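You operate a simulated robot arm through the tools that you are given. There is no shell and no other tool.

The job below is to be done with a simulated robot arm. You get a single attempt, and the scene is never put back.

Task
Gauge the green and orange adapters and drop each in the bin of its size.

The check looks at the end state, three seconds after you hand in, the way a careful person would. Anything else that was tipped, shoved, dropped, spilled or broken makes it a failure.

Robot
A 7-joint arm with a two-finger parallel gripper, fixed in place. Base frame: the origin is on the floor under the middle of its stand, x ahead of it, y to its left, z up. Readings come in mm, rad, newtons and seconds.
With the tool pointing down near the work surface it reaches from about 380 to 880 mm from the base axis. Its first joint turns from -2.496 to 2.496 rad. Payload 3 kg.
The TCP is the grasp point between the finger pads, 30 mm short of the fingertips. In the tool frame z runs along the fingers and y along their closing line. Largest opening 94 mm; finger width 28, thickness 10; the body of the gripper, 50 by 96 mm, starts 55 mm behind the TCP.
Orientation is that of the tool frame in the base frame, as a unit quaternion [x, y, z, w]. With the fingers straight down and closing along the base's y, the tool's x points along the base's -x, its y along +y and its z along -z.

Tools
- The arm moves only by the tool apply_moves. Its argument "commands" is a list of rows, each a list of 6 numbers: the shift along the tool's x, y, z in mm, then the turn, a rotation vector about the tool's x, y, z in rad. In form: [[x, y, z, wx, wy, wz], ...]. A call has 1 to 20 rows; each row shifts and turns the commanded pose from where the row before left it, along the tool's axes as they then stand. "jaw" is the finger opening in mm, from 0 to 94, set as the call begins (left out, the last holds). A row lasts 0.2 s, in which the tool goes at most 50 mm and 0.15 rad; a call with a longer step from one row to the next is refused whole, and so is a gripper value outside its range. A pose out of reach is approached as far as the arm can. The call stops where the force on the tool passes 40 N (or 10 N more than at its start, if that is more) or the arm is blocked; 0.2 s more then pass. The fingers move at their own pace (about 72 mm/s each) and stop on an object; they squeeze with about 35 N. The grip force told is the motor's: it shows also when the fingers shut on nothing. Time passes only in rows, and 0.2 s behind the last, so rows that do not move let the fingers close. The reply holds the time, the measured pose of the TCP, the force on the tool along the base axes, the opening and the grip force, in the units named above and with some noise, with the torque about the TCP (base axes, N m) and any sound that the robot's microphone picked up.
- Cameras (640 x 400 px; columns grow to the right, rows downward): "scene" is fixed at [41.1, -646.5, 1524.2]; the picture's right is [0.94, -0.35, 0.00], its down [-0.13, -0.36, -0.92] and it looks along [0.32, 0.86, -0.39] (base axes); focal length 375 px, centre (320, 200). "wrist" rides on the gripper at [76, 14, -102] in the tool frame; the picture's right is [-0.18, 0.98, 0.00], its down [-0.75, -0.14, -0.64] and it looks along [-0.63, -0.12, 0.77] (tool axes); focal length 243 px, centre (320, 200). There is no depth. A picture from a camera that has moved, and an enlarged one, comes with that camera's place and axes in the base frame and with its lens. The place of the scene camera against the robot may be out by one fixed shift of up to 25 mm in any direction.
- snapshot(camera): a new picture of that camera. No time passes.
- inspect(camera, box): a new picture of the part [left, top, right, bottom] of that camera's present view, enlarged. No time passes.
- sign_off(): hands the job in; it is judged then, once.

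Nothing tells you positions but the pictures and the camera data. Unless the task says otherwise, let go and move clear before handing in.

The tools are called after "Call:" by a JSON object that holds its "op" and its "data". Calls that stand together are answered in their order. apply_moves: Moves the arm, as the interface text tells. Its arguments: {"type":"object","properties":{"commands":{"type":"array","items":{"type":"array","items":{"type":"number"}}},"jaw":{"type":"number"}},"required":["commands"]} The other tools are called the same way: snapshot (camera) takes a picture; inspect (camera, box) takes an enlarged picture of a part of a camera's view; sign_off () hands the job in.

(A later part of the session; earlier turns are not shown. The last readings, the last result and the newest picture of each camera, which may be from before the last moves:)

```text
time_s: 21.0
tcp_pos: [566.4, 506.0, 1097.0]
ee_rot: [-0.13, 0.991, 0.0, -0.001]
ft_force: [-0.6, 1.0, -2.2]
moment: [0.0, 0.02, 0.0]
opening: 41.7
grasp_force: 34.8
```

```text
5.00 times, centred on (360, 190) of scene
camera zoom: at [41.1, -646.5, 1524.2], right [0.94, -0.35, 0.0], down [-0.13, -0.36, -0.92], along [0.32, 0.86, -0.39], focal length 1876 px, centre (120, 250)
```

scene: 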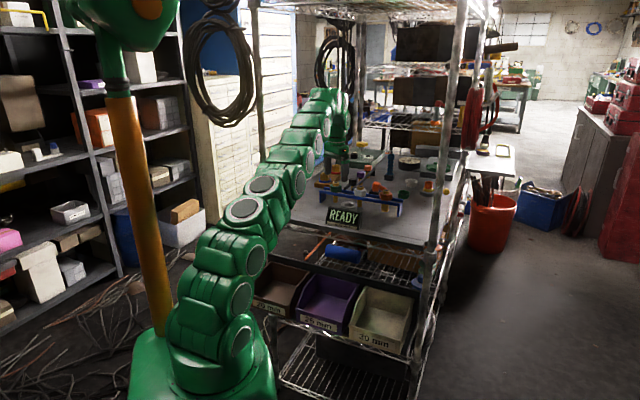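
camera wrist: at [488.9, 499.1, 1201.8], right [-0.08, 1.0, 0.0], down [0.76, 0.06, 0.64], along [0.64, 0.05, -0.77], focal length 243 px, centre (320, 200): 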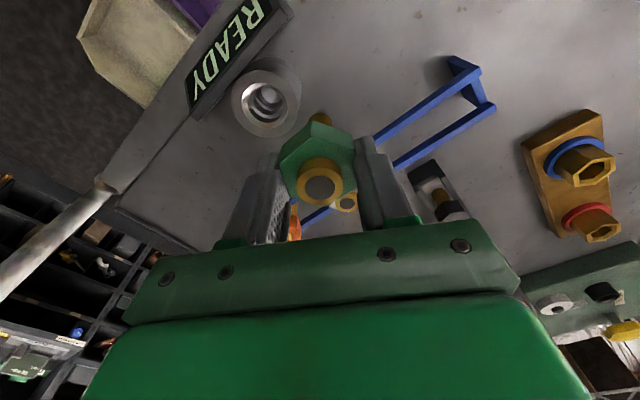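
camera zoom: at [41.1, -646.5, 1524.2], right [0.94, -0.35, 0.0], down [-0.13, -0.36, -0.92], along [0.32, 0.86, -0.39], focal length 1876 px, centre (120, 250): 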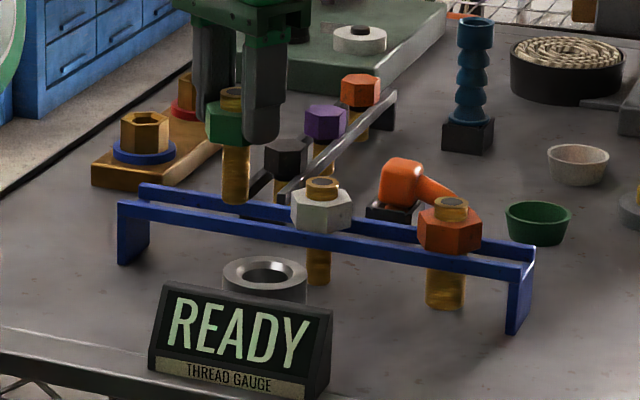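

I put the gauge ring at about (568, 455) with its rim near z 977, and the gripped adapter's axis lines up with the TCP. I'll move above the bore and lower until the shank tip is just above the rim.

Call:
{"op": "apply_moves", "data": {"commands": [[1, -5, 0, 0, 0, 0], [2.5, -11, 0, 0, 0, 0], [3.5, -16, 0, 0, 0, 0], [2.5, -11, 0, 0, 0, 0], [1.4, -6.2, 5, 0, 0, 0], [0, 0, 8, 0, 0, 0], [0, 0, 8, 0, 0, 0], [0, 0, 5, 0, 0, 0], [0, 0, 0, 0, 0, 0]]}}

Call:
{"op": "inspect", "data": {"camera": "wrist", "box": [210, 50, 430, 200]}}

Call:
{"op": "inspect", "data": {"camera": "scene", "box": [310, 150, 390, 220]}}

```text
time_s: 23.0
tcp_pos: [569.5, 454.7, 1071.6]
ee_rot: [-0.131, 0.991, 0.0, -0.001]
ft_force: [0.1, 0.1, -1.8]
moment: [0.0, -0.01, -0.01]
opening: 41.5
grasp_force: 34.9
```

```text
2.67 times, centred on (320, 125) of wrist
camera zoom: at [491.0, 448.0, 1175.7], right [-0.08, 1.0, 0.0], down [0.76, 0.06, 0.64], along [0.64, 0.05, -0.77], focal length 647 px, centre (320, 400)
```

zoom: 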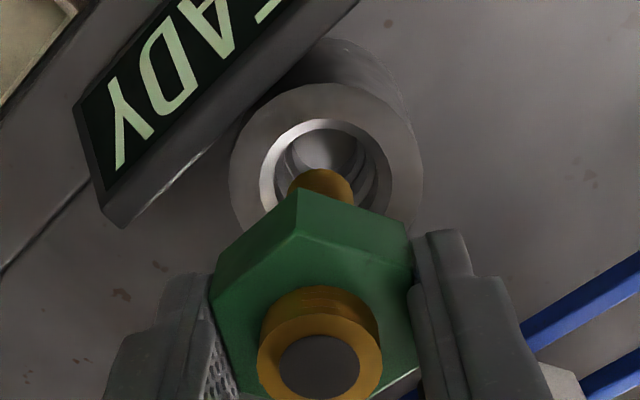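

```text
5.71 times, centred on (350, 185) of scene
camera zoom: at [41.1, -646.5, 1524.2], right [0.94, -0.35, 0.0], down [-0.13, -0.36, -0.92], along [0.32, 0.86, -0.39], focal length 2144 px, centre (149, 286)
```

zoom: 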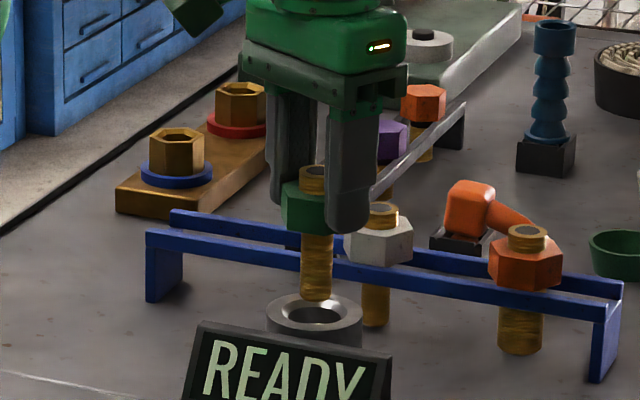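

The shank is above the bore with the ring centre about 1.5 mm to +y. I'll correct that and lower gently into the chamfer.

Call:
{"op": "apply_moves", "data": {"commands": [[-0.3, 1.5, 3, 0, 0, 0], [0, 0, 4, 0, 0, 0], [0, 0, 4, 0, 0, 0], [0, 0, 4, 0, 0, 0], [0, 0, 4, 0, 0, 0], [0, 0, 3, 0, 0, 0]]}}

Call:
{"op": "inspect", "data": {"camera": "wrist", "box": [210, 50, 430, 200]}}

Call:
{"op": "inspect", "data": {"camera": "scene", "box": [310, 150, 390, 220]}}

```text
time_s: 24.4
tcp_pos: [568.9, 456.8, 1048.8]
ee_rot: [-0.131, 0.991, 0.0, 0.001]
ft_force: [-0.2, -0.3, -3.0]
moment: [-0.03, 0.01, -0.02]
opening: 41.5
grasp_force: 34.7
```

```text
2.67 times, centred on (320, 125) of wrist
camera zoom: at [490.8, 450.0, 1152.7], right [-0.08, 1.0, 0.0], down [0.76, 0.06, 0.64], along [0.64, 0.05, -0.77], focal length 647 px, centre (320, 400)
```

zoom: 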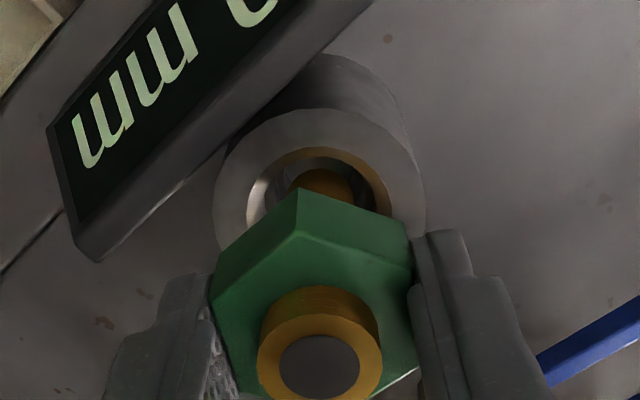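

```text
5.71 times, centred on (350, 185) of scene
camera zoom: at [41.1, -646.5, 1524.2], right [0.94, -0.35, 0.0], down [-0.13, -0.36, -0.92], along [0.32, 0.86, -0.39], focal length 2144 px, centre (149, 286)
```

zoom: 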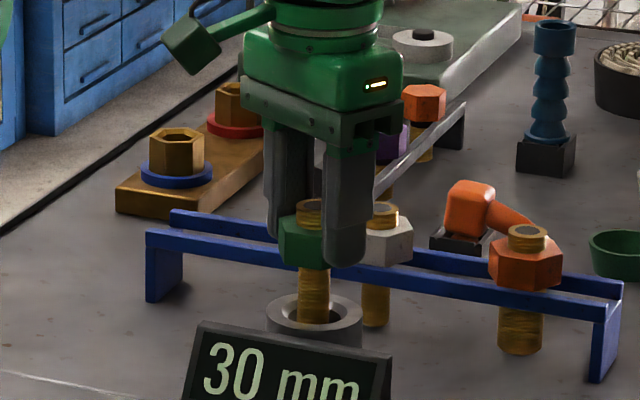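

The display now reads "30 mm", but the shank is only a little way into the stepped bore, so the reading follows depth. I'll keep lowering gently until it seats, and only that final reading will count.

Call:
{"op": "apply_moves", "data": {"commands": [[0, 0, 3, 0, 0, 0], [0, 0, 3, 0, 0, 0], [0, 0, 3, 0, 0, 0], [0, 0, 3, 0, 0, 0]]}}

Call:
{"op": "inspect", "data": {"camera": "wrist", "box": [210, 50, 430, 200]}}

Call:
{"op": "inspect", "data": {"camera": "scene", "box": [310, 160, 390, 230]}}

```text
time_s: 25.4
tcp_pos: [569.1, 456.2, 1037.2]
ee_rot: [-0.131, 0.991, 0.001, 0.001]
ft_force: [-0.4, -0.3, -1.6]
moment: [0.0, 0.0, -0.02]
opening: 41.8
grasp_force: 35.1
```

```text
2.67 times, centred on (320, 125) of wrist
camera zoom: at [490.5, 449.4, 1140.7], right [-0.08, 1.0, 0.0], down [0.76, 0.06, 0.64], along [0.64, 0.05, -0.77], focal length 647 px, centre (320, 400)
```

zoom: 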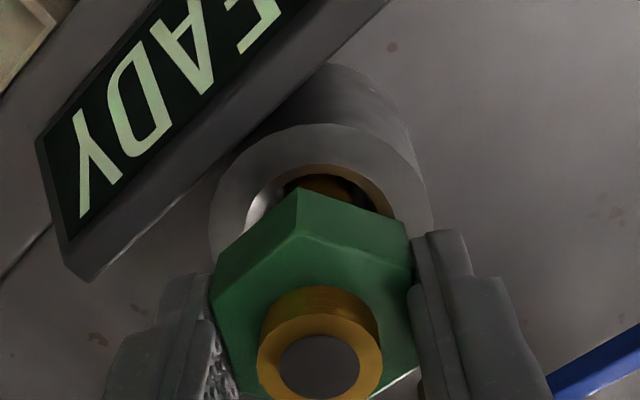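

```text
5.71 times, centred on (350, 195) of scene
camera zoom: at [41.1, -646.5, 1524.2], right [0.94, -0.35, 0.0], down [-0.13, -0.36, -0.92], along [0.32, 0.86, -0.39], focal length 2144 px, centre (149, 229)
```

zoom: 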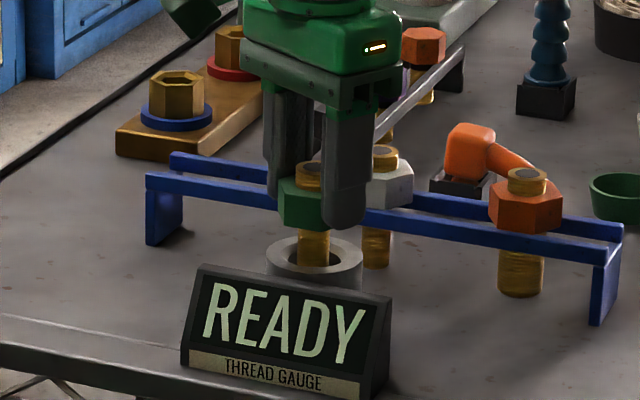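

It went back to READY between steps, so it isn't seated yet. Alignment is still good, so I'll keep lowering.

Call:
{"op": "apply_moves", "data": {"commands": [[0, 0, 2, 0, 0, 0], [0, 0, 2, 0, 0, 0], [0, 0, 2, 0, 0, 0], [0, 0, 2, 0, 0, 0]]}}

Call:
{"op": "inspect", "data": {"camera": "wrist", "box": [210, 50, 430, 200]}}

Call:
{"op": "inspect", "data": {"camera": "scene", "box": [310, 160, 390, 230]}}

```text
time_s: 26.4
tcp_pos: [570.3, 456.1, 1029.9]
ee_rot: [-0.131, 0.991, 0.0, -0.001]
ft_force: [0.1, 0.0, -1.9]
moment: [-0.03, 0.02, 0.03]
opening: 41.6
grasp_force: 34.5
```

```text
2.67 times, centred on (320, 125) of wrist
camera zoom: at [491.2, 449.3, 1133.0], right [-0.08, 1.0, 0.0], down [0.76, 0.06, 0.64], along [0.64, 0.05, -0.77], focal length 647 px, centre (320, 400)
```

zoom: 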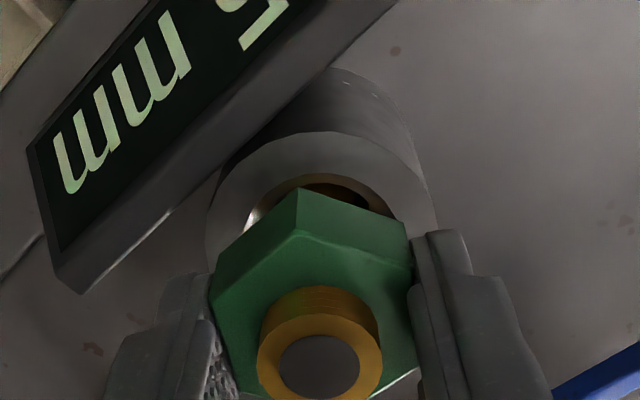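

```text
5.71 times, centred on (350, 195) of scene
camera zoom: at [41.1, -646.5, 1524.2], right [0.94, -0.35, 0.0], down [-0.13, -0.36, -0.92], along [0.32, 0.86, -0.39], focal length 2144 px, centre (149, 229)
```

zoom: 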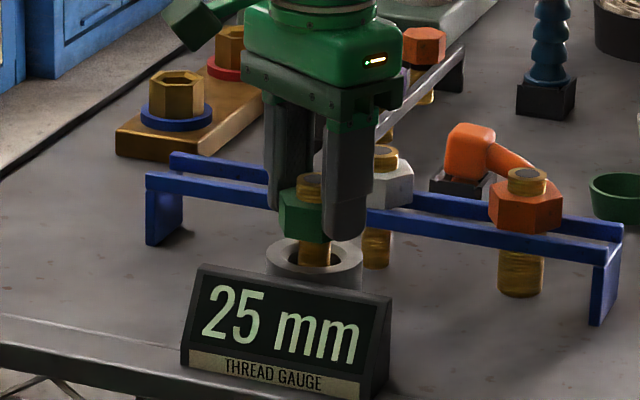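

It shows "25 mm" here, but the force is still only the weight, so it hasn't seated. I'll continue in small steps and watch for contact.

Call:
{"op": "apply_moves", "data": {"commands": [[0, 0, 2, 0, 0, 0], [0, 0, 2, 0, 0, 0], [0, 0, 2, 0, 0, 0]]}}

Call:
{"op": "inspect", "data": {"camera": "scene", "box": [310, 160, 390, 230]}}

Call:
{"op": "inspect", "data": {"camera": "wrist", "box": [210, 50, 430, 200]}}

```text
time_s: 27.2
tcp_pos: [570.1, 455.6, 1023.8]
ee_rot: [-0.13, 0.991, 0.0, 0.0]
ft_force: [-0.6, -0.3, -2.5]
moment: [-0.02, 0.0, 0.01]
opening: 41.6
grasp_force: 35.5
```

```text
5.71 times, centred on (350, 195) of scene
camera zoom: at [41.1, -646.5, 1524.2], right [0.94, -0.35, 0.0], down [-0.13, -0.36, -0.92], along [0.32, 0.86, -0.39], focal length 2144 px, centre (149, 229)
```

zoom: 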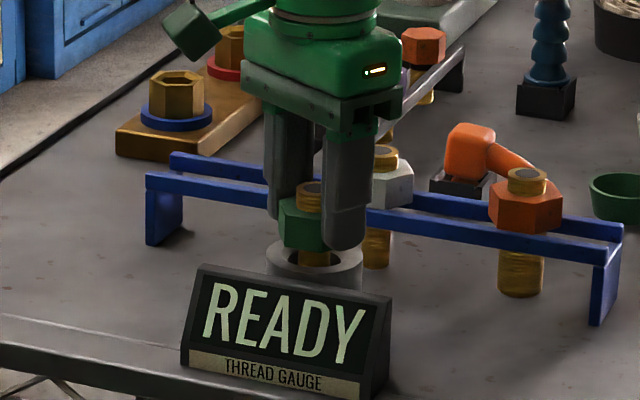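

```text
2.67 times, centred on (320, 125) of wrist
camera zoom: at [491.3, 449.6, 1126.8], right [-0.08, 1.0, 0.0], down [0.76, 0.06, 0.64], along [0.64, 0.05, -0.77], focal length 647 px, centre (320, 400)
```

zoom: 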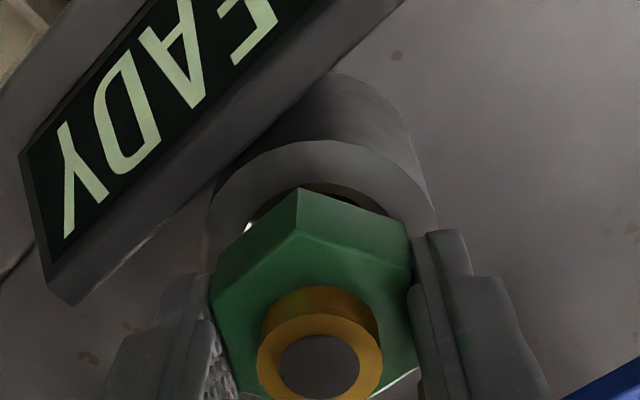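

It passed the 25 step freely, so the shank is under 25 mm. A few more gentle millimetres should confirm the last step.

Call:
{"op": "apply_moves", "data": {"commands": [[0, 0, 2, 0, 0, 0], [0, 0, 2, 0, 0, 0], [0, 0, 2, 0, 0, 0]]}}

Call:
{"op": "inspect", "data": {"camera": "scene", "box": [310, 160, 390, 230]}}

Call:
{"op": "inspect", "data": {"camera": "wrist", "box": [210, 50, 430, 200]}}

```text
time_s: 28.0
tcp_pos: [569.8, 455.4, 1018.1]
ee_rot: [-0.13, 0.991, -0.001, 0.0]
ft_force: [-0.7, -0.2, -1.8]
moment: [0.03, -0.02, 0.02]
opening: 41.6
grasp_force: 34.5
```

```text
5.71 times, centred on (350, 195) of scene
camera zoom: at [41.1, -646.5, 1524.2], right [0.94, -0.35, 0.0], down [-0.13, -0.36, -0.92], along [0.32, 0.86, -0.39], focal length 2144 px, centre (149, 229)
```

zoom: 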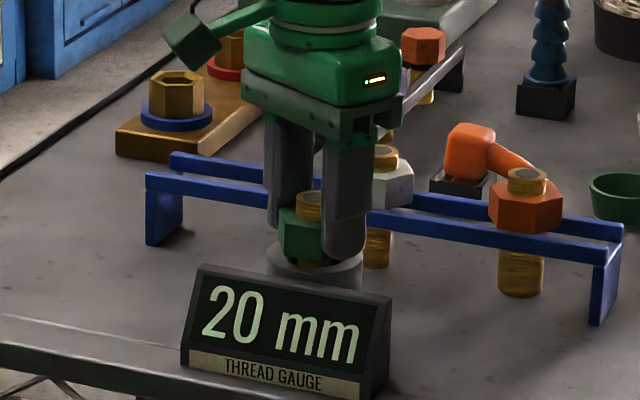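

```text
2.67 times, centred on (320, 125) of wrist
camera zoom: at [491.5, 449.7, 1121.0], right [-0.08, 1.0, 0.0], down [0.76, 0.06, 0.64], along [0.64, 0.05, -0.77], focal length 647 px, centre (320, 400)
```

zoom: 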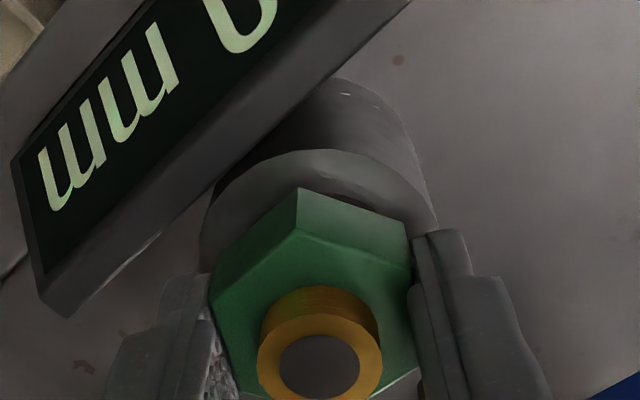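

The gauge reads 20 mm at full depth, so the green adapter goes in the brown 20 mm bin. I'll lift it straight out of the gauge.

Call:
{"op": "apply_moves", "data": {"commands": [[0, 0, -2, 0, 0, 0], [0, 0, -4, 0, 0, 0], [0, 0, -6, 0, 0, 0], [0, 0, -6, 0, 0, 0], [0, 0, -6, 0, 0, 0], [0, 0, -6, 0, 0, 0], [0, 0, -6, 0, 0, 0], [0, 0, -6, 0, 0, 0], [0, 0, -6, 0, 0, 0], [0, 0, -6, 0, 0, 0], [0, 0, -6, 0, 0, 0], [0, 0, -6, 0, 0, 0], [0, 0, -6, 0, 0, 0], [0, 0, -6, 0, 0, 0], [0, 0, -4, 0, 0, 0], [0, 0, -2, 0, 0, 0]]}}

Call:
{"op": "snapshot", "data": {"camera": "scene"}}

Call:
{"op": "snapshot", "data": {"camera": "wrist"}}

```text
time_s: 31.4
tcp_pos: [569.2, 456.3, 1102.9]
ee_rot: [-0.13, 0.991, 0.001, 0.001]
ft_force: [0.3, -0.9, -2.4]
moment: [0.03, 0.01, -0.01]
opening: 41.4
grasp_force: 34.8
```

```text
taken
```

scene: 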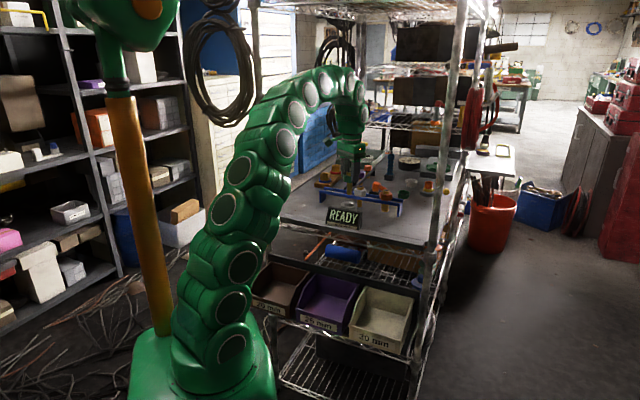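

```text
taken
camera wrist: at [491.4, 449.7, 1205.1], right [-0.08, 1.0, 0.0], down [0.76, 0.06, 0.64], along [0.64, 0.05, -0.77], focal length 243 px, centre (320, 200)
```

wrist: 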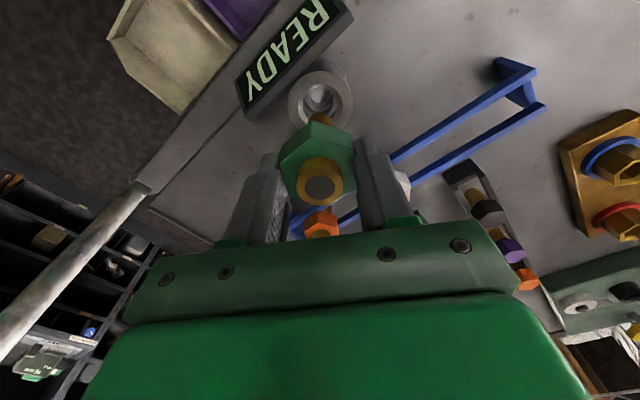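

The green adapter is out of the gauge. I'll carry it back off the table at height to a point in front of and above the brown bin, then look.

Call:
{"op": "apply_moves", "data": {"commands": [[8, 2.7, 0, 0, 0, 0], [14, 4.7, 0, 0, 0, 0], [20, 6.7, 0, 0, 0, 0], [22, 7.3, 0, 0, 0, 0], [22, 7.3, 0, 0, 0, 0], [22, 7.3, 0, 0, 0, 0], [22, 7.3, 0, 0, 0, 0], [22, 7.3, 0, 0, 0, 0], [22, 7.3, 0, 0, 0, 0], [22, 7.3, 0, 0, 0, 0], [20, 6.7, 0, 0, 0, 0], [14, 4.7, 0, 0, 0, 0], [8.6, 2.9, 0, 0, 0, 0]]}}

Call:
{"op": "snapshot", "data": {"camera": "scene"}}

Call:
{"op": "snapshot", "data": {"camera": "wrist"}}

```text
time_s: 34.2
tcp_pos: [317.6, 469.7, 1102.3]
ee_rot: [-0.131, 0.991, 0.0, 0.0]
ft_force: [0.1, 0.1, -1.9]
moment: [0.0, -0.01, -0.03]
opening: 41.8
grasp_force: 34.8
```

```text
taken
```

scene: 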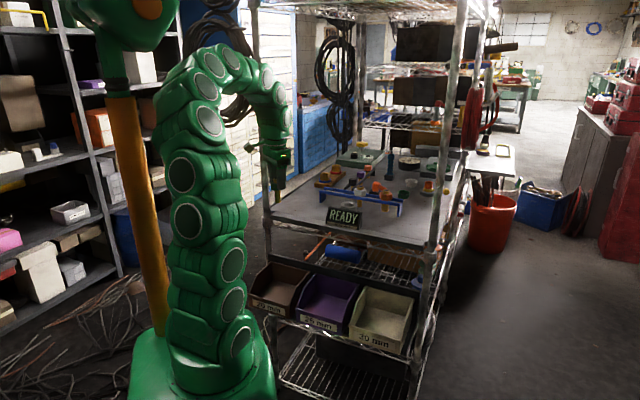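

```text
taken
camera wrist: at [240.2, 464.8, 1205.4], right [-0.08, 1.0, 0.0], down [0.76, 0.06, 0.64], along [0.64, 0.05, -0.77], focal length 243 px, centre (320, 200)
```

wrist: 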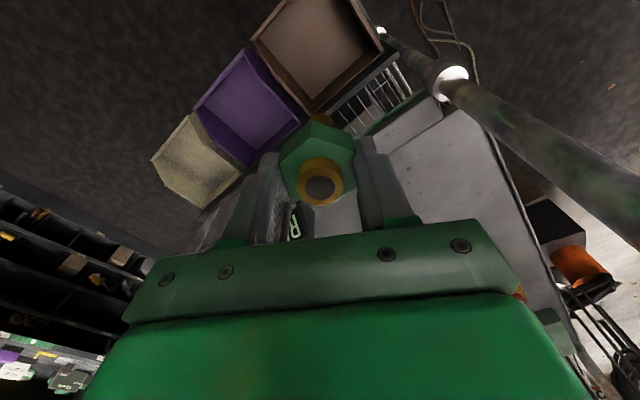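

Call:
{"op": "inspect", "data": {"camera": "wrist", "box": [140, 0, 400, 162]}}

Call:
{"op": "inspect", "data": {"camera": "scene", "box": [235, 235, 425, 355]}}

```text
2.46 times, centred on (270, 81) of wrist
camera zoom: at [240.2, 464.8, 1205.4], right [-0.08, 1.0, 0.0], down [0.76, 0.06, 0.64], along [0.64, 0.05, -0.77], focal length 597 px, centre (443, 493)
```

zoom: 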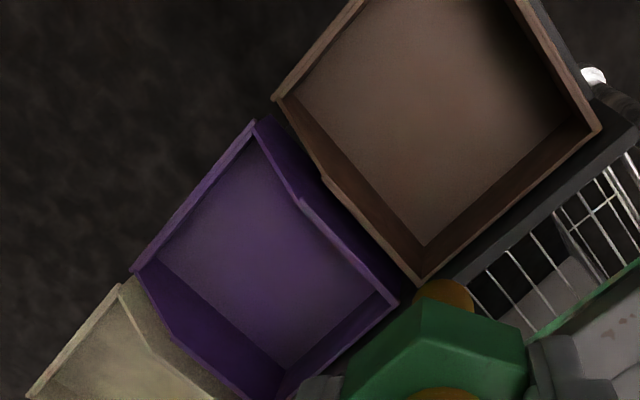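

```text
3.33 times, centred on (330, 295) of scene
camera zoom: at [41.1, -646.5, 1524.2], right [0.94, -0.35, 0.0], down [-0.13, -0.36, -0.92], along [0.32, 0.86, -0.39], focal length 1251 px, centre (287, -117)
```

zoom: 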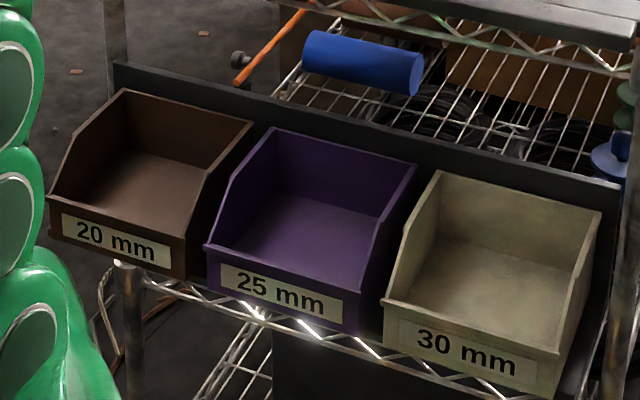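

The brown bin's back rim runs from about (419, 458) to (304, 578) at z ≈ 733, and its centre is near (305, 462). I'll square the hand to the bin, centre it, and lower partway.

Call:
{"op": "apply_moves", "data": {"commands": [[2, 0.5, 0, 0, 0, -0.131], [4, 1, 0, 0, 0, -0.131], [4, 1, 0, 0, 0, -0.131], [4, 1, 0, 0, 0, -0.1306], [0, 0, 6, 0, 0, 0], [0, 0, 12, 0, 0, 0], [0, 0, 20, 0, 0, 0], [0, 0, 22, 0, 0, 0], [0, 0, 22, 0, 0, 0], [0, 0, 22, 0, 0, 0], [0, 0, 22, 0, 0, 0], [0, 0, 18, 0, 0, 0], [0, 0, 10, 0, 0, 0], [0, 0, 4, 0, 0, 0]]}}

Call:
{"op": "snapshot", "data": {"camera": "scene"}}

Call:
{"op": "snapshot", "data": {"camera": "wrist"}}

```text
time_s: 37.2
tcp_pos: [304.8, 467.9, 943.3]
ee_rot: [-0.384, 0.924, 0.0, 0.001]
ft_force: [-0.4, -0.5, -2.3]
moment: [0.01, 0.01, -0.01]
opening: 41.6
grasp_force: 34.5
```

```text
taken
```

scene: 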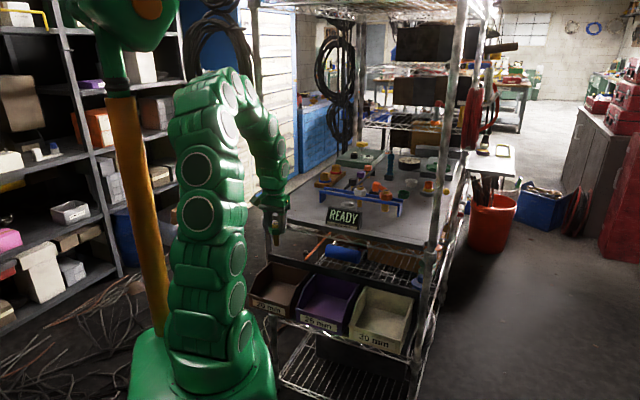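

```text
taken
camera wrist: at [239.6, 423.8, 1047.3], right [-0.56, 0.83, 0.0], down [0.63, 0.43, 0.64], along [0.53, 0.36, -0.77], focal length 243 px, centre (320, 200)
```

wrist: 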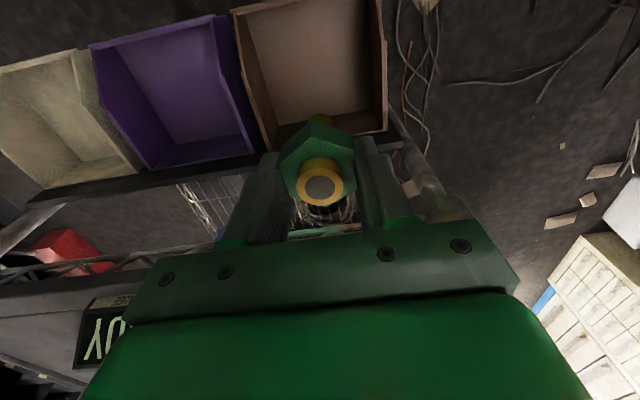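

The hand is centred over the brown bin, within a few mm each way, and the adapter hangs straight. I'll lower it into the bin so the shank nearly reaches the floor at about z 660.

Call:
{"op": "apply_moves", "data": {"commands": [[0, 0, 6, 0, 0, 0], [0, 0, 12, 0, 0, 0], [0, 0, 18, 0, 0, 0], [0, 0, 20, 0, 0, 0], [0, 0, 20, 0, 0, 0], [0, 0, 20, 0, 0, 0], [0, 0, 20, 0, 0, 0], [0, 0, 18, 0, 0, 0], [0, 0, 14, 0, 0, 0], [0, 0, 10, 0, 0, 0], [0, 0, 6, 0, 0, 0], [0, 0, 4, 0, 0, 0], [0, 0, 0, 0, 0, 0]]}}

Call:
{"op": "snapshot", "data": {"camera": "wrist"}}

Call:
{"op": "inspect", "data": {"camera": "scene", "box": [220, 180, 380, 330]}}

```text
time_s: 40.0
tcp_pos: [304.9, 467.5, 775.0]
ee_rot: [-0.383, 0.924, 0.0, 0.0]
ft_force: [1.0, 0.9, -2.3]
moment: [-0.04, 0.02, 0.01]
opening: 40.9
grasp_force: 35.3
```

```text
taken
camera wrist: at [239.6, 423.8, 879.4], right [-0.56, 0.83, 0.0], down [0.63, 0.43, 0.64], along [0.53, 0.36, -0.77], focal length 243 px, centre (320, 200)
```

wrist: 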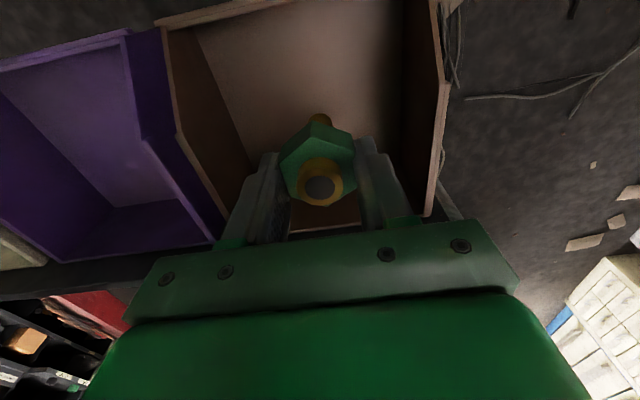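

```text
2.67 times, centred on (300, 255) of scene
camera zoom: at [41.1, -646.5, 1524.2], right [0.94, -0.35, 0.0], down [-0.13, -0.36, -0.92], along [0.32, 0.86, -0.39], focal length 1001 px, centre (373, 53)
```

zoom: 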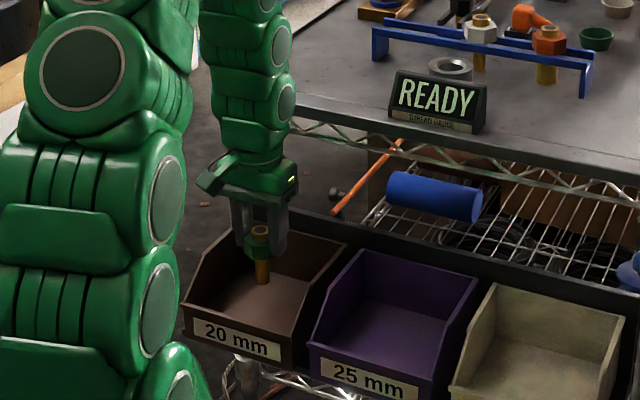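

The adapter is inside the brown bin above the floor. I'll go a bit lower, slowly.

Call:
{"op": "apply_moves", "data": {"commands": [[0, 0, 4, 0, 0, 0], [0, 0, 4, 0, 0, 0], [0, 0, 4, 0, 0, 0], [0, 0, 3, 0, 0, 0], [0, 0, 2, 0, 0, 0], [0, 0, 1, 0, 0, 0]]}}

Call:
{"op": "snapshot", "data": {"camera": "wrist"}}

Call:
{"op": "inspect", "data": {"camera": "scene", "box": [250, 230, 330, 310]}}

```text
time_s: 41.4
tcp_pos: [304.5, 468.3, 758.0]
ee_rot: [-0.382, 0.924, -0.001, -0.001]
ft_force: [-0.5, -0.6, -2.6]
moment: [-0.03, -0.01, 0.0]
opening: 41.4
grasp_force: 35.1
```

```text
taken
camera wrist: at [239.7, 423.4, 860.8], right [-0.56, 0.83, 0.0], down [0.63, 0.43, 0.64], along [0.53, 0.36, -0.77], focal length 243 px, centre (320, 200)
```

wrist: 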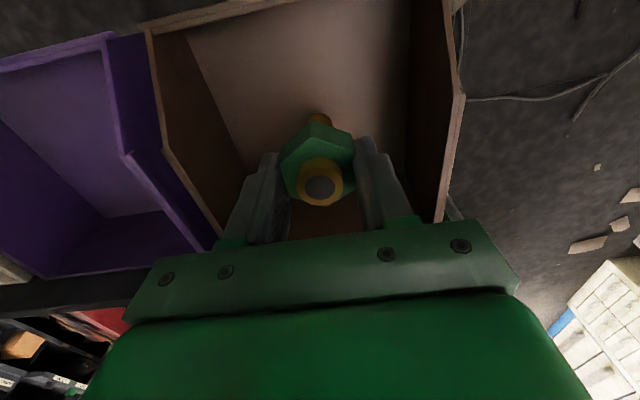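

```text
5.00 times, centred on (290, 270) of scene
camera zoom: at [41.1, -646.5, 1524.2], right [0.94, -0.35, 0.0], down [-0.13, -0.36, -0.92], along [0.32, 0.86, -0.39], focal length 1876 px, centre (470, -150)
```

zoom: 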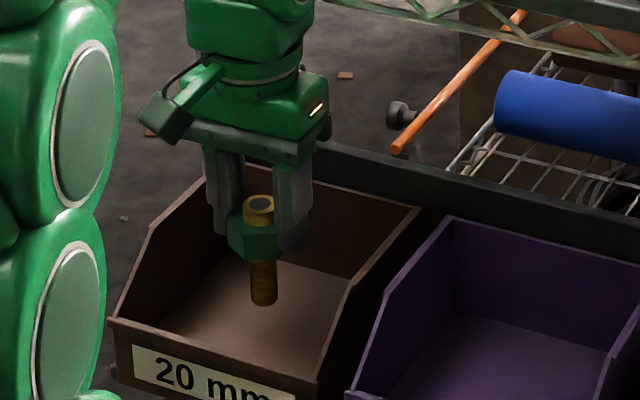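

Call:
{"op": "apply_moves", "data": {"commands": [[0, 0, 2, 0, 0, 0], [0, 0, 2, 0, 0, 0], [0, 0, 2, 0, 0, 0], [0, 0, 2, 0, 0, 0], [0, 0, 2, 0, 0, 0]]}}

Call:
{"op": "inspect", "data": {"camera": "scene", "box": [250, 230, 330, 310]}}

```text
time_s: 42.6
tcp_pos: [304.8, 467.3, 748.5]
ee_rot: [-0.382, 0.924, 0.001, -0.001]
ft_force: [-0.5, -0.2, -2.2]
moment: [0.0, -0.01, 0.03]
opening: 41.3
grasp_force: 34.6
```

```text
5.00 times, centred on (290, 270) of scene
camera zoom: at [41.1, -646.5, 1524.2], right [0.94, -0.35, 0.0], down [-0.13, -0.36, -0.92], along [0.32, 0.86, -0.39], focal length 1876 px, centre (470, -150)
```

zoom: 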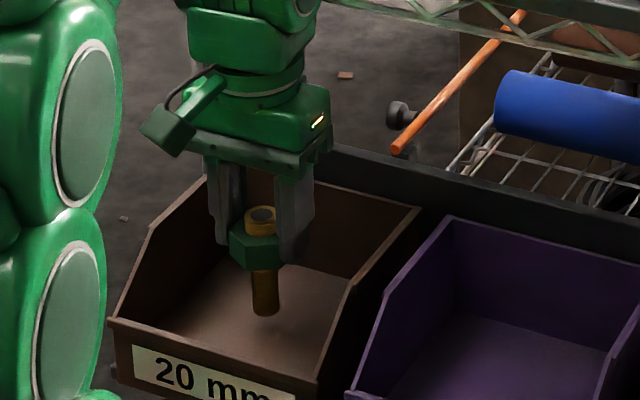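

The shank tip is just above the bin floor, with its shadow directly under it. I'll release with a partial opening and then rise straight up.

Call:
{"op": "apply_moves", "data": {"commands": [[0, 0, 0, 0, 0, 0], [0, 0, 0, 0, 0, 0], [0, 0, 0, 0, 0, 0], [0, 0, 0, 0, 0, 0]], "jaw": 66}}

Call:
{"op": "inspect", "data": {"camera": "scene", "box": [250, 230, 330, 310]}}

Call:
{"op": "snapshot", "data": {"camera": "wrist"}}

```text
time_s: 43.6
tcp_pos: [305.3, 466.7, 747.5]
ee_rot: [-0.382, 0.924, 0.0, 0.0]
ft_force: [0.5, 0.5, -0.3]
moment: [-0.04, -0.01, -0.04]
opening: 65.9
grasp_force: 0.1
```

```text
5.00 times, centred on (290, 270) of scene
camera zoom: at [41.1, -646.5, 1524.2], right [0.94, -0.35, 0.0], down [-0.13, -0.36, -0.92], along [0.32, 0.86, -0.39], focal length 1876 px, centre (470, -150)
```

zoom: 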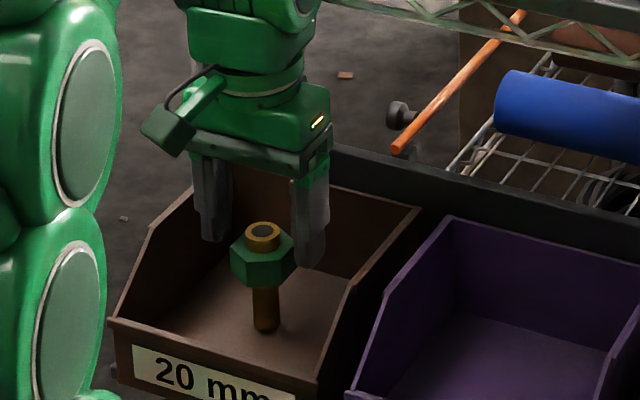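

```text
taken
camera wrist: at [240.5, 423.0, 851.7], right [-0.56, 0.83, 0.0], down [0.63, 0.43, 0.64], along [0.53, 0.36, -0.77], focal length 243 px, centre (320, 200)
```

wrist: 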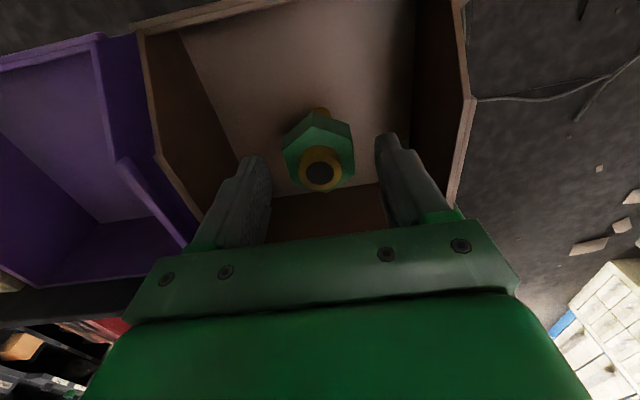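

The green adapter is standing inside the 20 mm bin and the fingers are clear of it. I'll rise straight up, then go for the orange one.

Call:
{"op": "apply_moves", "data": {"commands": [[0, 0, -4, 0, 0, 0], [0, 0, -10, 0, 0, 0], [0, 0, -18, 0, 0, 0], [0, 0, -28, 0, 0, 0], [0, 0, -32, 0, 0, 0], [0, 0, -32, 0, 0, 0], [0, 0, -32, 0, 0, 0], [0, 0, -32, 0, 0, 0], [0, 0, -32, 0, 0, 0], [0, 0, -32, 0, 0, 0], [0, 0, -32, 0, 0, 0], [0, 0, -32, 0, 0, 0], [0, 0, -20, 0, 0, 0], [0, 0, -14, 0, 0, 0]]}}

Call:
{"op": "snapshot", "data": {"camera": "wrist"}}

Call:
{"op": "snapshot", "data": {"camera": "scene"}}

```text
time_s: 46.6
tcp_pos: [304.6, 467.5, 1098.5]
ee_rot: [-0.383, 0.924, 0.0, 0.0]
ft_force: [0.0, 0.4, 0.8]
moment: [0.02, 0.03, -0.01]
opening: 65.9
grasp_force: 0.1
```

```text
taken
camera wrist: at [240.4, 423.4, 1202.2], right [-0.56, 0.83, 0.0], down [0.63, 0.43, 0.64], along [0.53, 0.36, -0.77], focal length 243 px, centre (320, 200)
```

wrist: 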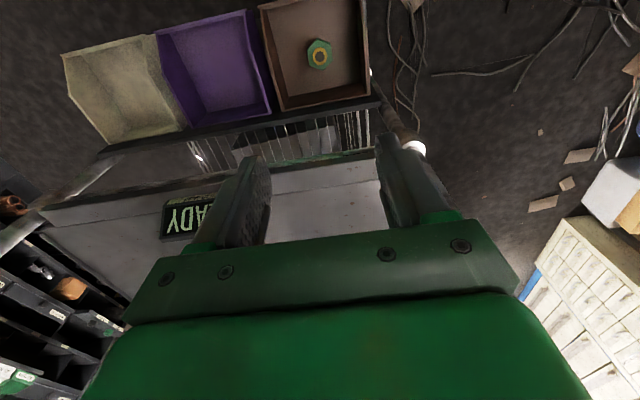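

```text
taken
```

scene: 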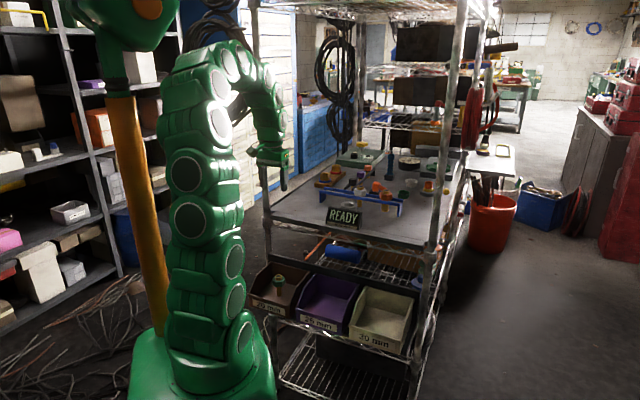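

Next is the orange adapter, near (725, 470). It's at the edge of the reach, so I'll tilt the hand outward about 14° to leave room for the lift. First I'll move to a waypoint over the table at safe height.

Call:
{"op": "apply_moves", "data": {"commands": [[-7.5, -9.4, 0, 0, 0, 0], [-13.7, -17.2, 0, 0, 0, 0], [-18.7, -23.4, 0, 0, 0, 0], [-18.7, -23.4, 0, 0, 0, 0], [-18.7, -23.4, 0, 0, 0, 0], [-18.7, -23.4, 0, 0, 0, 0], [-18.7, -23.4, 0, 0, 0, 0], [-18.7, -23.4, 0, 0, 0, 0], [-18.7, -23.4, 0, 0, 0, 0], [-18.7, -23.4, 0, 0, 0, 0], [-18.7, -23.4, 0, 0, 0, 0], [-12.5, -15.6, 4, 0, 0, 0], [-8.4, -10.5, 4, 0, 0, 0], [0, 0, 0, 0, 0, 0.131], [0, 0, 0, 0, 0, 0.131], [0, 0, 0, 0, 0, 0.131], [0, 0, 0, 0, 0, 0.1306], [0, 0, 0, 0, 0, 0]], "jaw": 94}}

Call:
{"op": "snapshot", "data": {"camera": "wrist"}}

Call:
{"op": "snapshot", "data": {"camera": "scene"}}

```text
time_s: 50.4
tcp_pos: [640.5, 430.7, 1089.2]
ee_rot: [-0.129, 0.992, 0.0, 0.001]
ft_force: [-0.8, 0.3, 0.7]
moment: [-0.03, 0.01, -0.03]
opening: 93.8
grasp_force: 0.1
```

```text
taken
camera wrist: at [561.7, 424.5, 1193.2], right [-0.07, 1.0, 0.0], down [0.76, 0.06, 0.64], along [0.64, 0.05, -0.77], focal length 243 px, centre (320, 200)
```

wrist: 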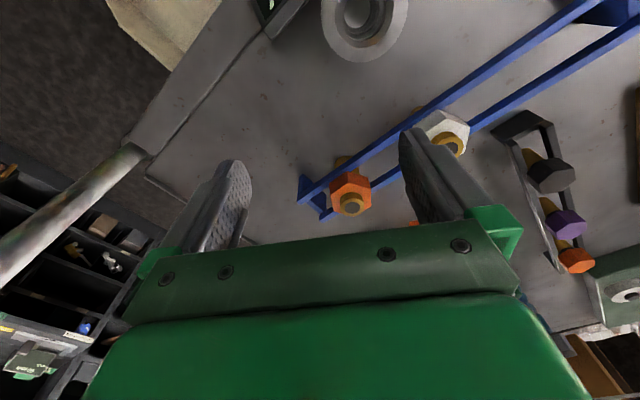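

```text
taken
```

scene: 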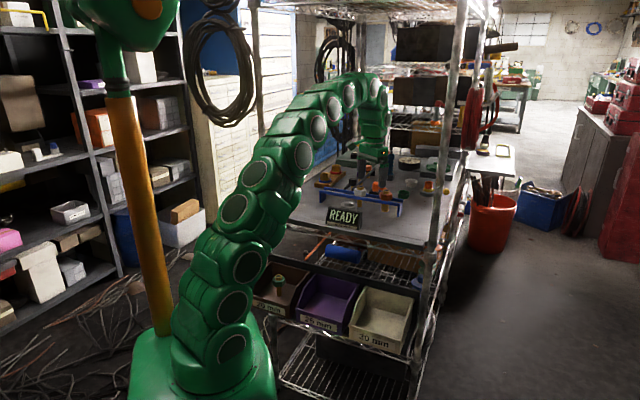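

The orange adapter is ahead and slightly left, as expected. I'll move closer at a safe height and tilt the hand outward.

Call:
{"op": "apply_moves", "data": {"commands": [[-10, 1.2, 4, 0, 0, 0], [-20, 2.5, 8, 0, 0, 0], [-20, 2.5, 8, 0, 0, 0], [-13.8, 1.9, 7, 0, 0, 0], [0, 0, 0, 0, -0.0833, 0], [0, 0, 0, 0, -0.0833, 0], [0, 0, 0, 0, -0.0834, 0], [0, 0, 0, 0, 0, 0]]}}

Call:
{"op": "snapshot", "data": {"camera": "wrist"}}

Call:
{"op": "inspect", "data": {"camera": "scene", "box": [330, 140, 426, 220]}}

```text
time_s: 52.2
tcp_pos: [698.4, 455.5, 1062.6]
ee_rot: [-0.129, 0.984, 0.017, 0.124]
ft_force: [-0.1, -0.9, -0.4]
moment: [-0.04, 0.0, 0.02]
opening: 93.9
grasp_force: 0.0
```

```text
taken
camera wrist: at [598.3, 442.7, 1144.5], right [-0.08, 1.0, 0.05], down [0.59, 0.01, 0.81], along [0.8, 0.09, -0.59], focal length 243 px, centre (320, 200)
```

wrist: 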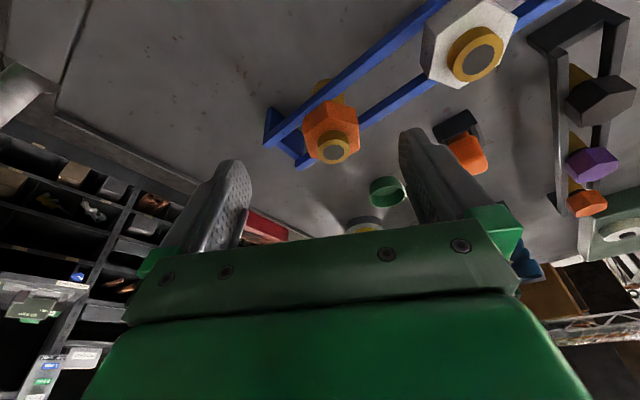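

```text
5.00 times, centred on (378, 180) of scene
camera zoom: at [41.1, -646.5, 1524.2], right [0.94, -0.35, 0.0], down [-0.13, -0.36, -0.92], along [0.32, 0.86, -0.39], focal length 1876 px, centre (30, 300)
```

zoom: 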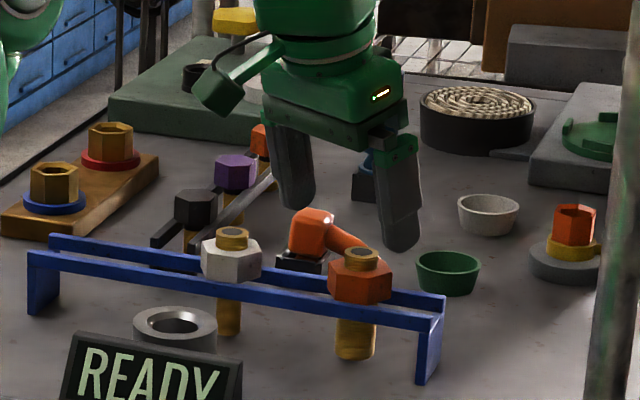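

Call:
{"op": "inspect", "data": {"camera": "wrist", "box": [255, 70, 415, 190]}}

```text
3.33 times, centred on (335, 130) of wrist
camera zoom: at [598.3, 442.7, 1144.5], right [-0.08, 1.0, 0.05], down [0.59, 0.01, 0.81], along [0.8, 0.09, -0.59], focal length 809 px, centre (270, 433)
```

zoom: 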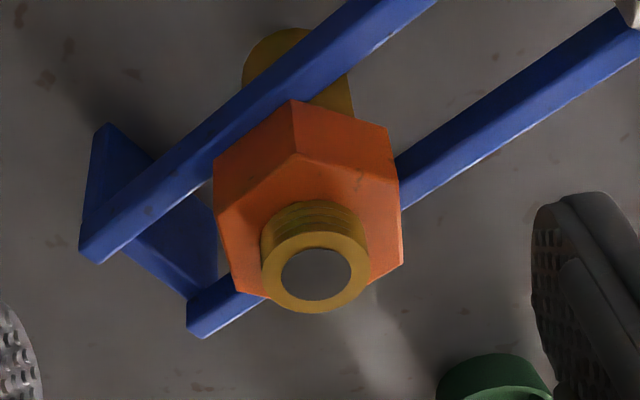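

The orange axis is at about (725, 470), and its flats are parallel to the pads. I'll line up over it and come down partway.

Call:
{"op": "apply_moves", "data": {"commands": [[-8.1, 2.6, 2, 0, 0, 0], [-8.1, 2.6, 2.1, 0, 0, 0], [-8.1, 2.5, 2.1, 0, 0, 0], [2.5, 0, 9.7, 0, 0, 0], [2.5, 0, 9.7, 0, 0, 0], [1.5, 0, 5.8, 0, 0, 0], [0, 0, 0, 0, 0, 0]]}}

Call:
{"op": "inspect", "data": {"camera": "wrist", "box": [220, 60, 420, 200]}}

Call:
{"op": "inspect", "data": {"camera": "scene", "box": [340, 150, 420, 215]}}

```text
time_s: 53.8
tcp_pos: [721.1, 468.9, 1036.8]
ee_rot: [-0.13, 0.984, 0.016, 0.124]
ft_force: [0.3, -0.8, 0.0]
moment: [0.02, -0.01, 0.01]
opening: 94.0
grasp_force: 0.2
```

```text
2.86 times, centred on (320, 130) of wrist
camera zoom: at [620.7, 456.4, 1118.3], right [-0.08, 1.0, 0.04], down [0.59, 0.01, 0.81], along [0.8, 0.09, -0.59], focal length 693 px, centre (320, 400)
```

zoom: 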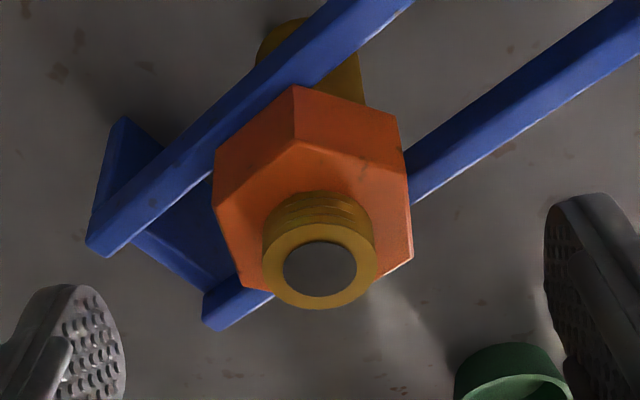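

```text
6.15 times, centred on (380, 182) of scene
camera zoom: at [41.1, -646.5, 1524.2], right [0.94, -0.35, 0.0], down [-0.13, -0.36, -0.92], along [0.32, 0.86, -0.39], focal length 2309 px, centre (-49, 308)
```

zoom: 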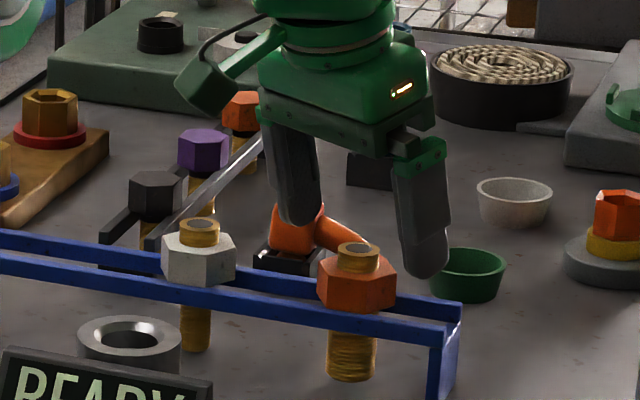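

Alignment is within about half a mm. I'll descend vertically to grip height and check fingertip clearance above the rail.

Call:
{"op": "apply_moves", "data": {"commands": [[2, 0, 7.8, 0, 0, 0], [2, 0.2, 7.8, 0, 0, 0], [1.5, 0.2, 5.8, 0, 0, 0], [1, 0, 3.9, 0, 0, 0], [0.5, 0, 1.9, 0, 0, 0], [0, 0, 0, 0, 0, 0]]}}

Call:
{"op": "inspect", "data": {"camera": "wrist", "box": [200, 60, 440, 210]}}

Call:
{"op": "inspect", "data": {"camera": "scene", "box": [350, 165, 414, 210]}}

```text
time_s: 55.2
tcp_pos: [720.2, 469.3, 1008.1]
ee_rot: [-0.129, 0.984, 0.016, 0.123]
ft_force: [-0.4, -0.9, 0.1]
moment: [0.0, -0.02, 0.0]
opening: 93.9
grasp_force: 0.1
```

```text
2.67 times, centred on (320, 135) of wrist
camera zoom: at [620.6, 456.4, 1090.2], right [-0.08, 1.0, 0.05], down [0.59, 0.01, 0.81], along [0.8, 0.09, -0.59], focal length 647 px, centre (320, 373)
```

zoom: 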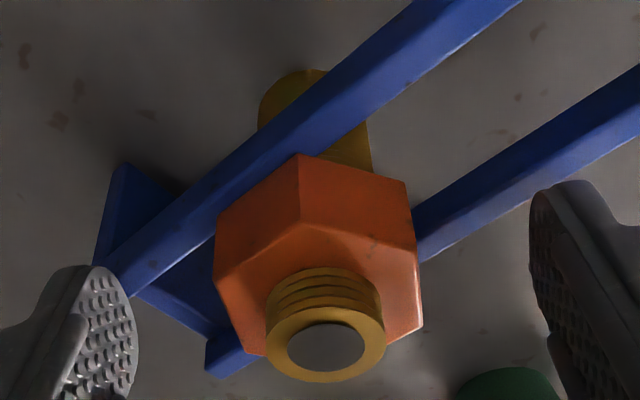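

```text
8.89 times, centred on (382, 188) of scene
camera zoom: at [41.1, -646.5, 1524.2], right [0.94, -0.35, 0.0], down [-0.13, -0.36, -0.92], along [0.32, 0.86, -0.39], focal length 3335 px, centre (-231, 311)
```

zoom: 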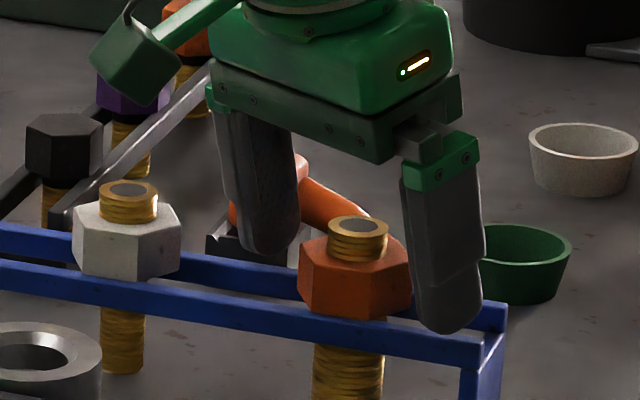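

The fingertips are about 2.5 mm above the bars beside the orange head. I'll close, then lift very slowly and straight up.

Call:
{"op": "apply_moves", "data": {"commands": [[0, 0, 0, 0, 0, 0], [0, 0, 0, 0, 0, 0], [0, 0, 0, 0, 0, 0], [0, 0, 0, 0, 0, 0], [0, 0, 0, 0, 0, 0], [-0.25, 0, -0.97, 0, 0, 0], [-0.37, 0, -1.45, 0, 0, 0], [-0.37, 0, -1.45, 0, 0, 0]], "jaw": 10}}

Call:
{"op": "inspect", "data": {"camera": "wrist", "box": [200, 60, 440, 210]}}

Call:
{"op": "inspect", "data": {"camera": "scene", "box": [350, 165, 414, 210]}}

```text
time_s: 57.0
tcp_pos: [720.9, 470.1, 1011.2]
ee_rot: [-0.129, 0.984, 0.016, 0.123]
ft_force: [-0.1, -0.4, -1.9]
moment: [-0.02, -0.01, -0.01]
opening: 41.4
grasp_force: 35.1
```

```text
2.67 times, centred on (320, 135) of wrist
camera zoom: at [620.6, 456.4, 1093.3], right [-0.08, 1.0, 0.05], down [0.59, 0.01, 0.81], along [0.8, 0.09, -0.59], focal length 647 px, centre (320, 373)
```

zoom: 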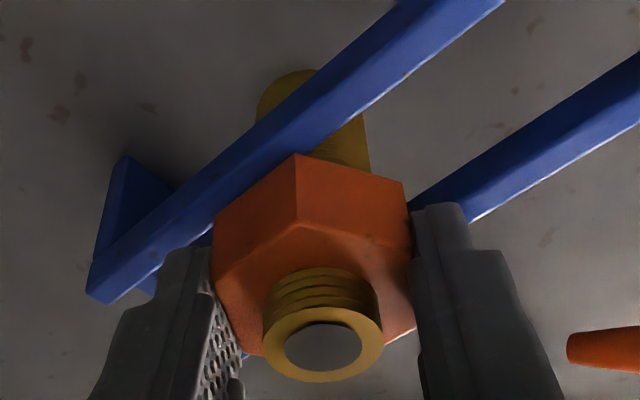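

```text
8.89 times, centred on (382, 188) of scene
camera zoom: at [41.1, -646.5, 1524.2], right [0.94, -0.35, 0.0], down [-0.13, -0.36, -0.92], along [0.32, 0.86, -0.39], focal length 3335 px, centre (-231, 311)
```

zoom: 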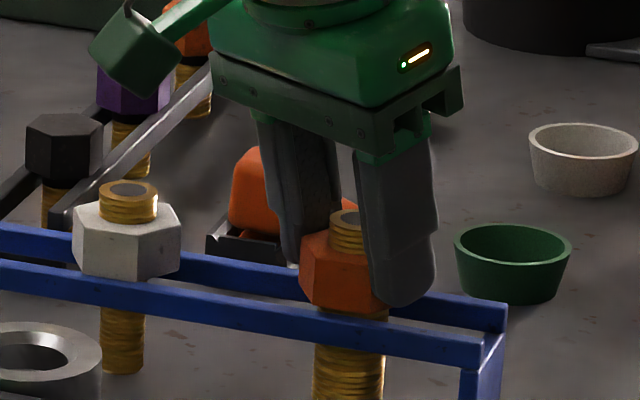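

It's gripped and rising. I'll continue the slow vertical lift.

Call:
{"op": "apply_moves", "data": {"commands": [[-0.49, 0, -1.94, 0, 0, 0], [-0.49, 0, -1.94, 0, 0, 0], [-0.62, 0, -2.42, 0, 0, 0], [-0.74, 0, -2.91, 0, 0, 0], [-0.74, 0, -2.91, 0, 0, 0], [-0.74, 0, -2.91, 0, 0, 0], [-0.74, 0, -2.91, 0, 0, 0]]}}

Call:
{"op": "inspect", "data": {"camera": "wrist", "box": [200, 60, 440, 210]}}

Call:
{"op": "inspect", "data": {"camera": "scene", "box": [350, 165, 414, 210]}}

```text
time_s: 58.6
tcp_pos: [720.2, 468.8, 1030.7]
ee_rot: [-0.13, 0.984, 0.016, 0.122]
ft_force: [0.5, 0.2, -2.6]
moment: [0.03, 0.01, -0.01]
opening: 41.4
grasp_force: 34.7
```

```text
2.67 times, centred on (320, 135) of wrist
camera zoom: at [619.7, 456.9, 1111.6], right [-0.08, 1.0, 0.04], down [0.59, 0.01, 0.81], along [0.8, 0.09, -0.59], focal length 647 px, centre (320, 373)
```

zoom: 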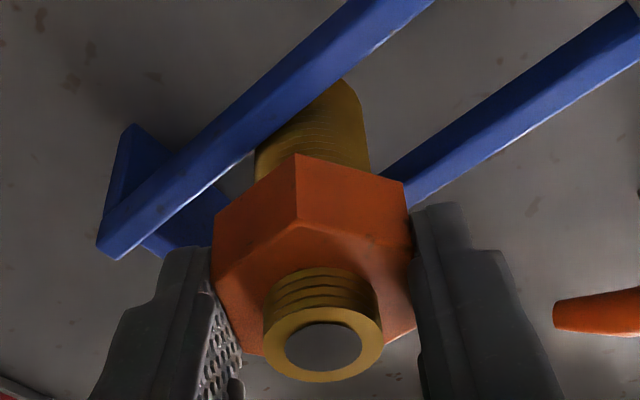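

```text
8.89 times, centred on (382, 188) of scene
camera zoom: at [41.1, -646.5, 1524.2], right [0.94, -0.35, 0.0], down [-0.13, -0.36, -0.92], along [0.32, 0.86, -0.39], focal length 3335 px, centre (-231, 311)
```

zoom: 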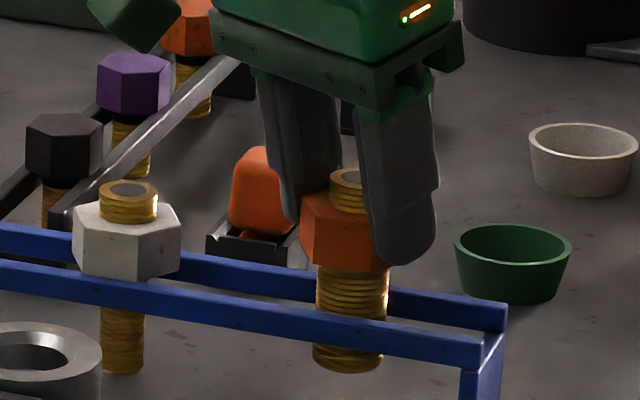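

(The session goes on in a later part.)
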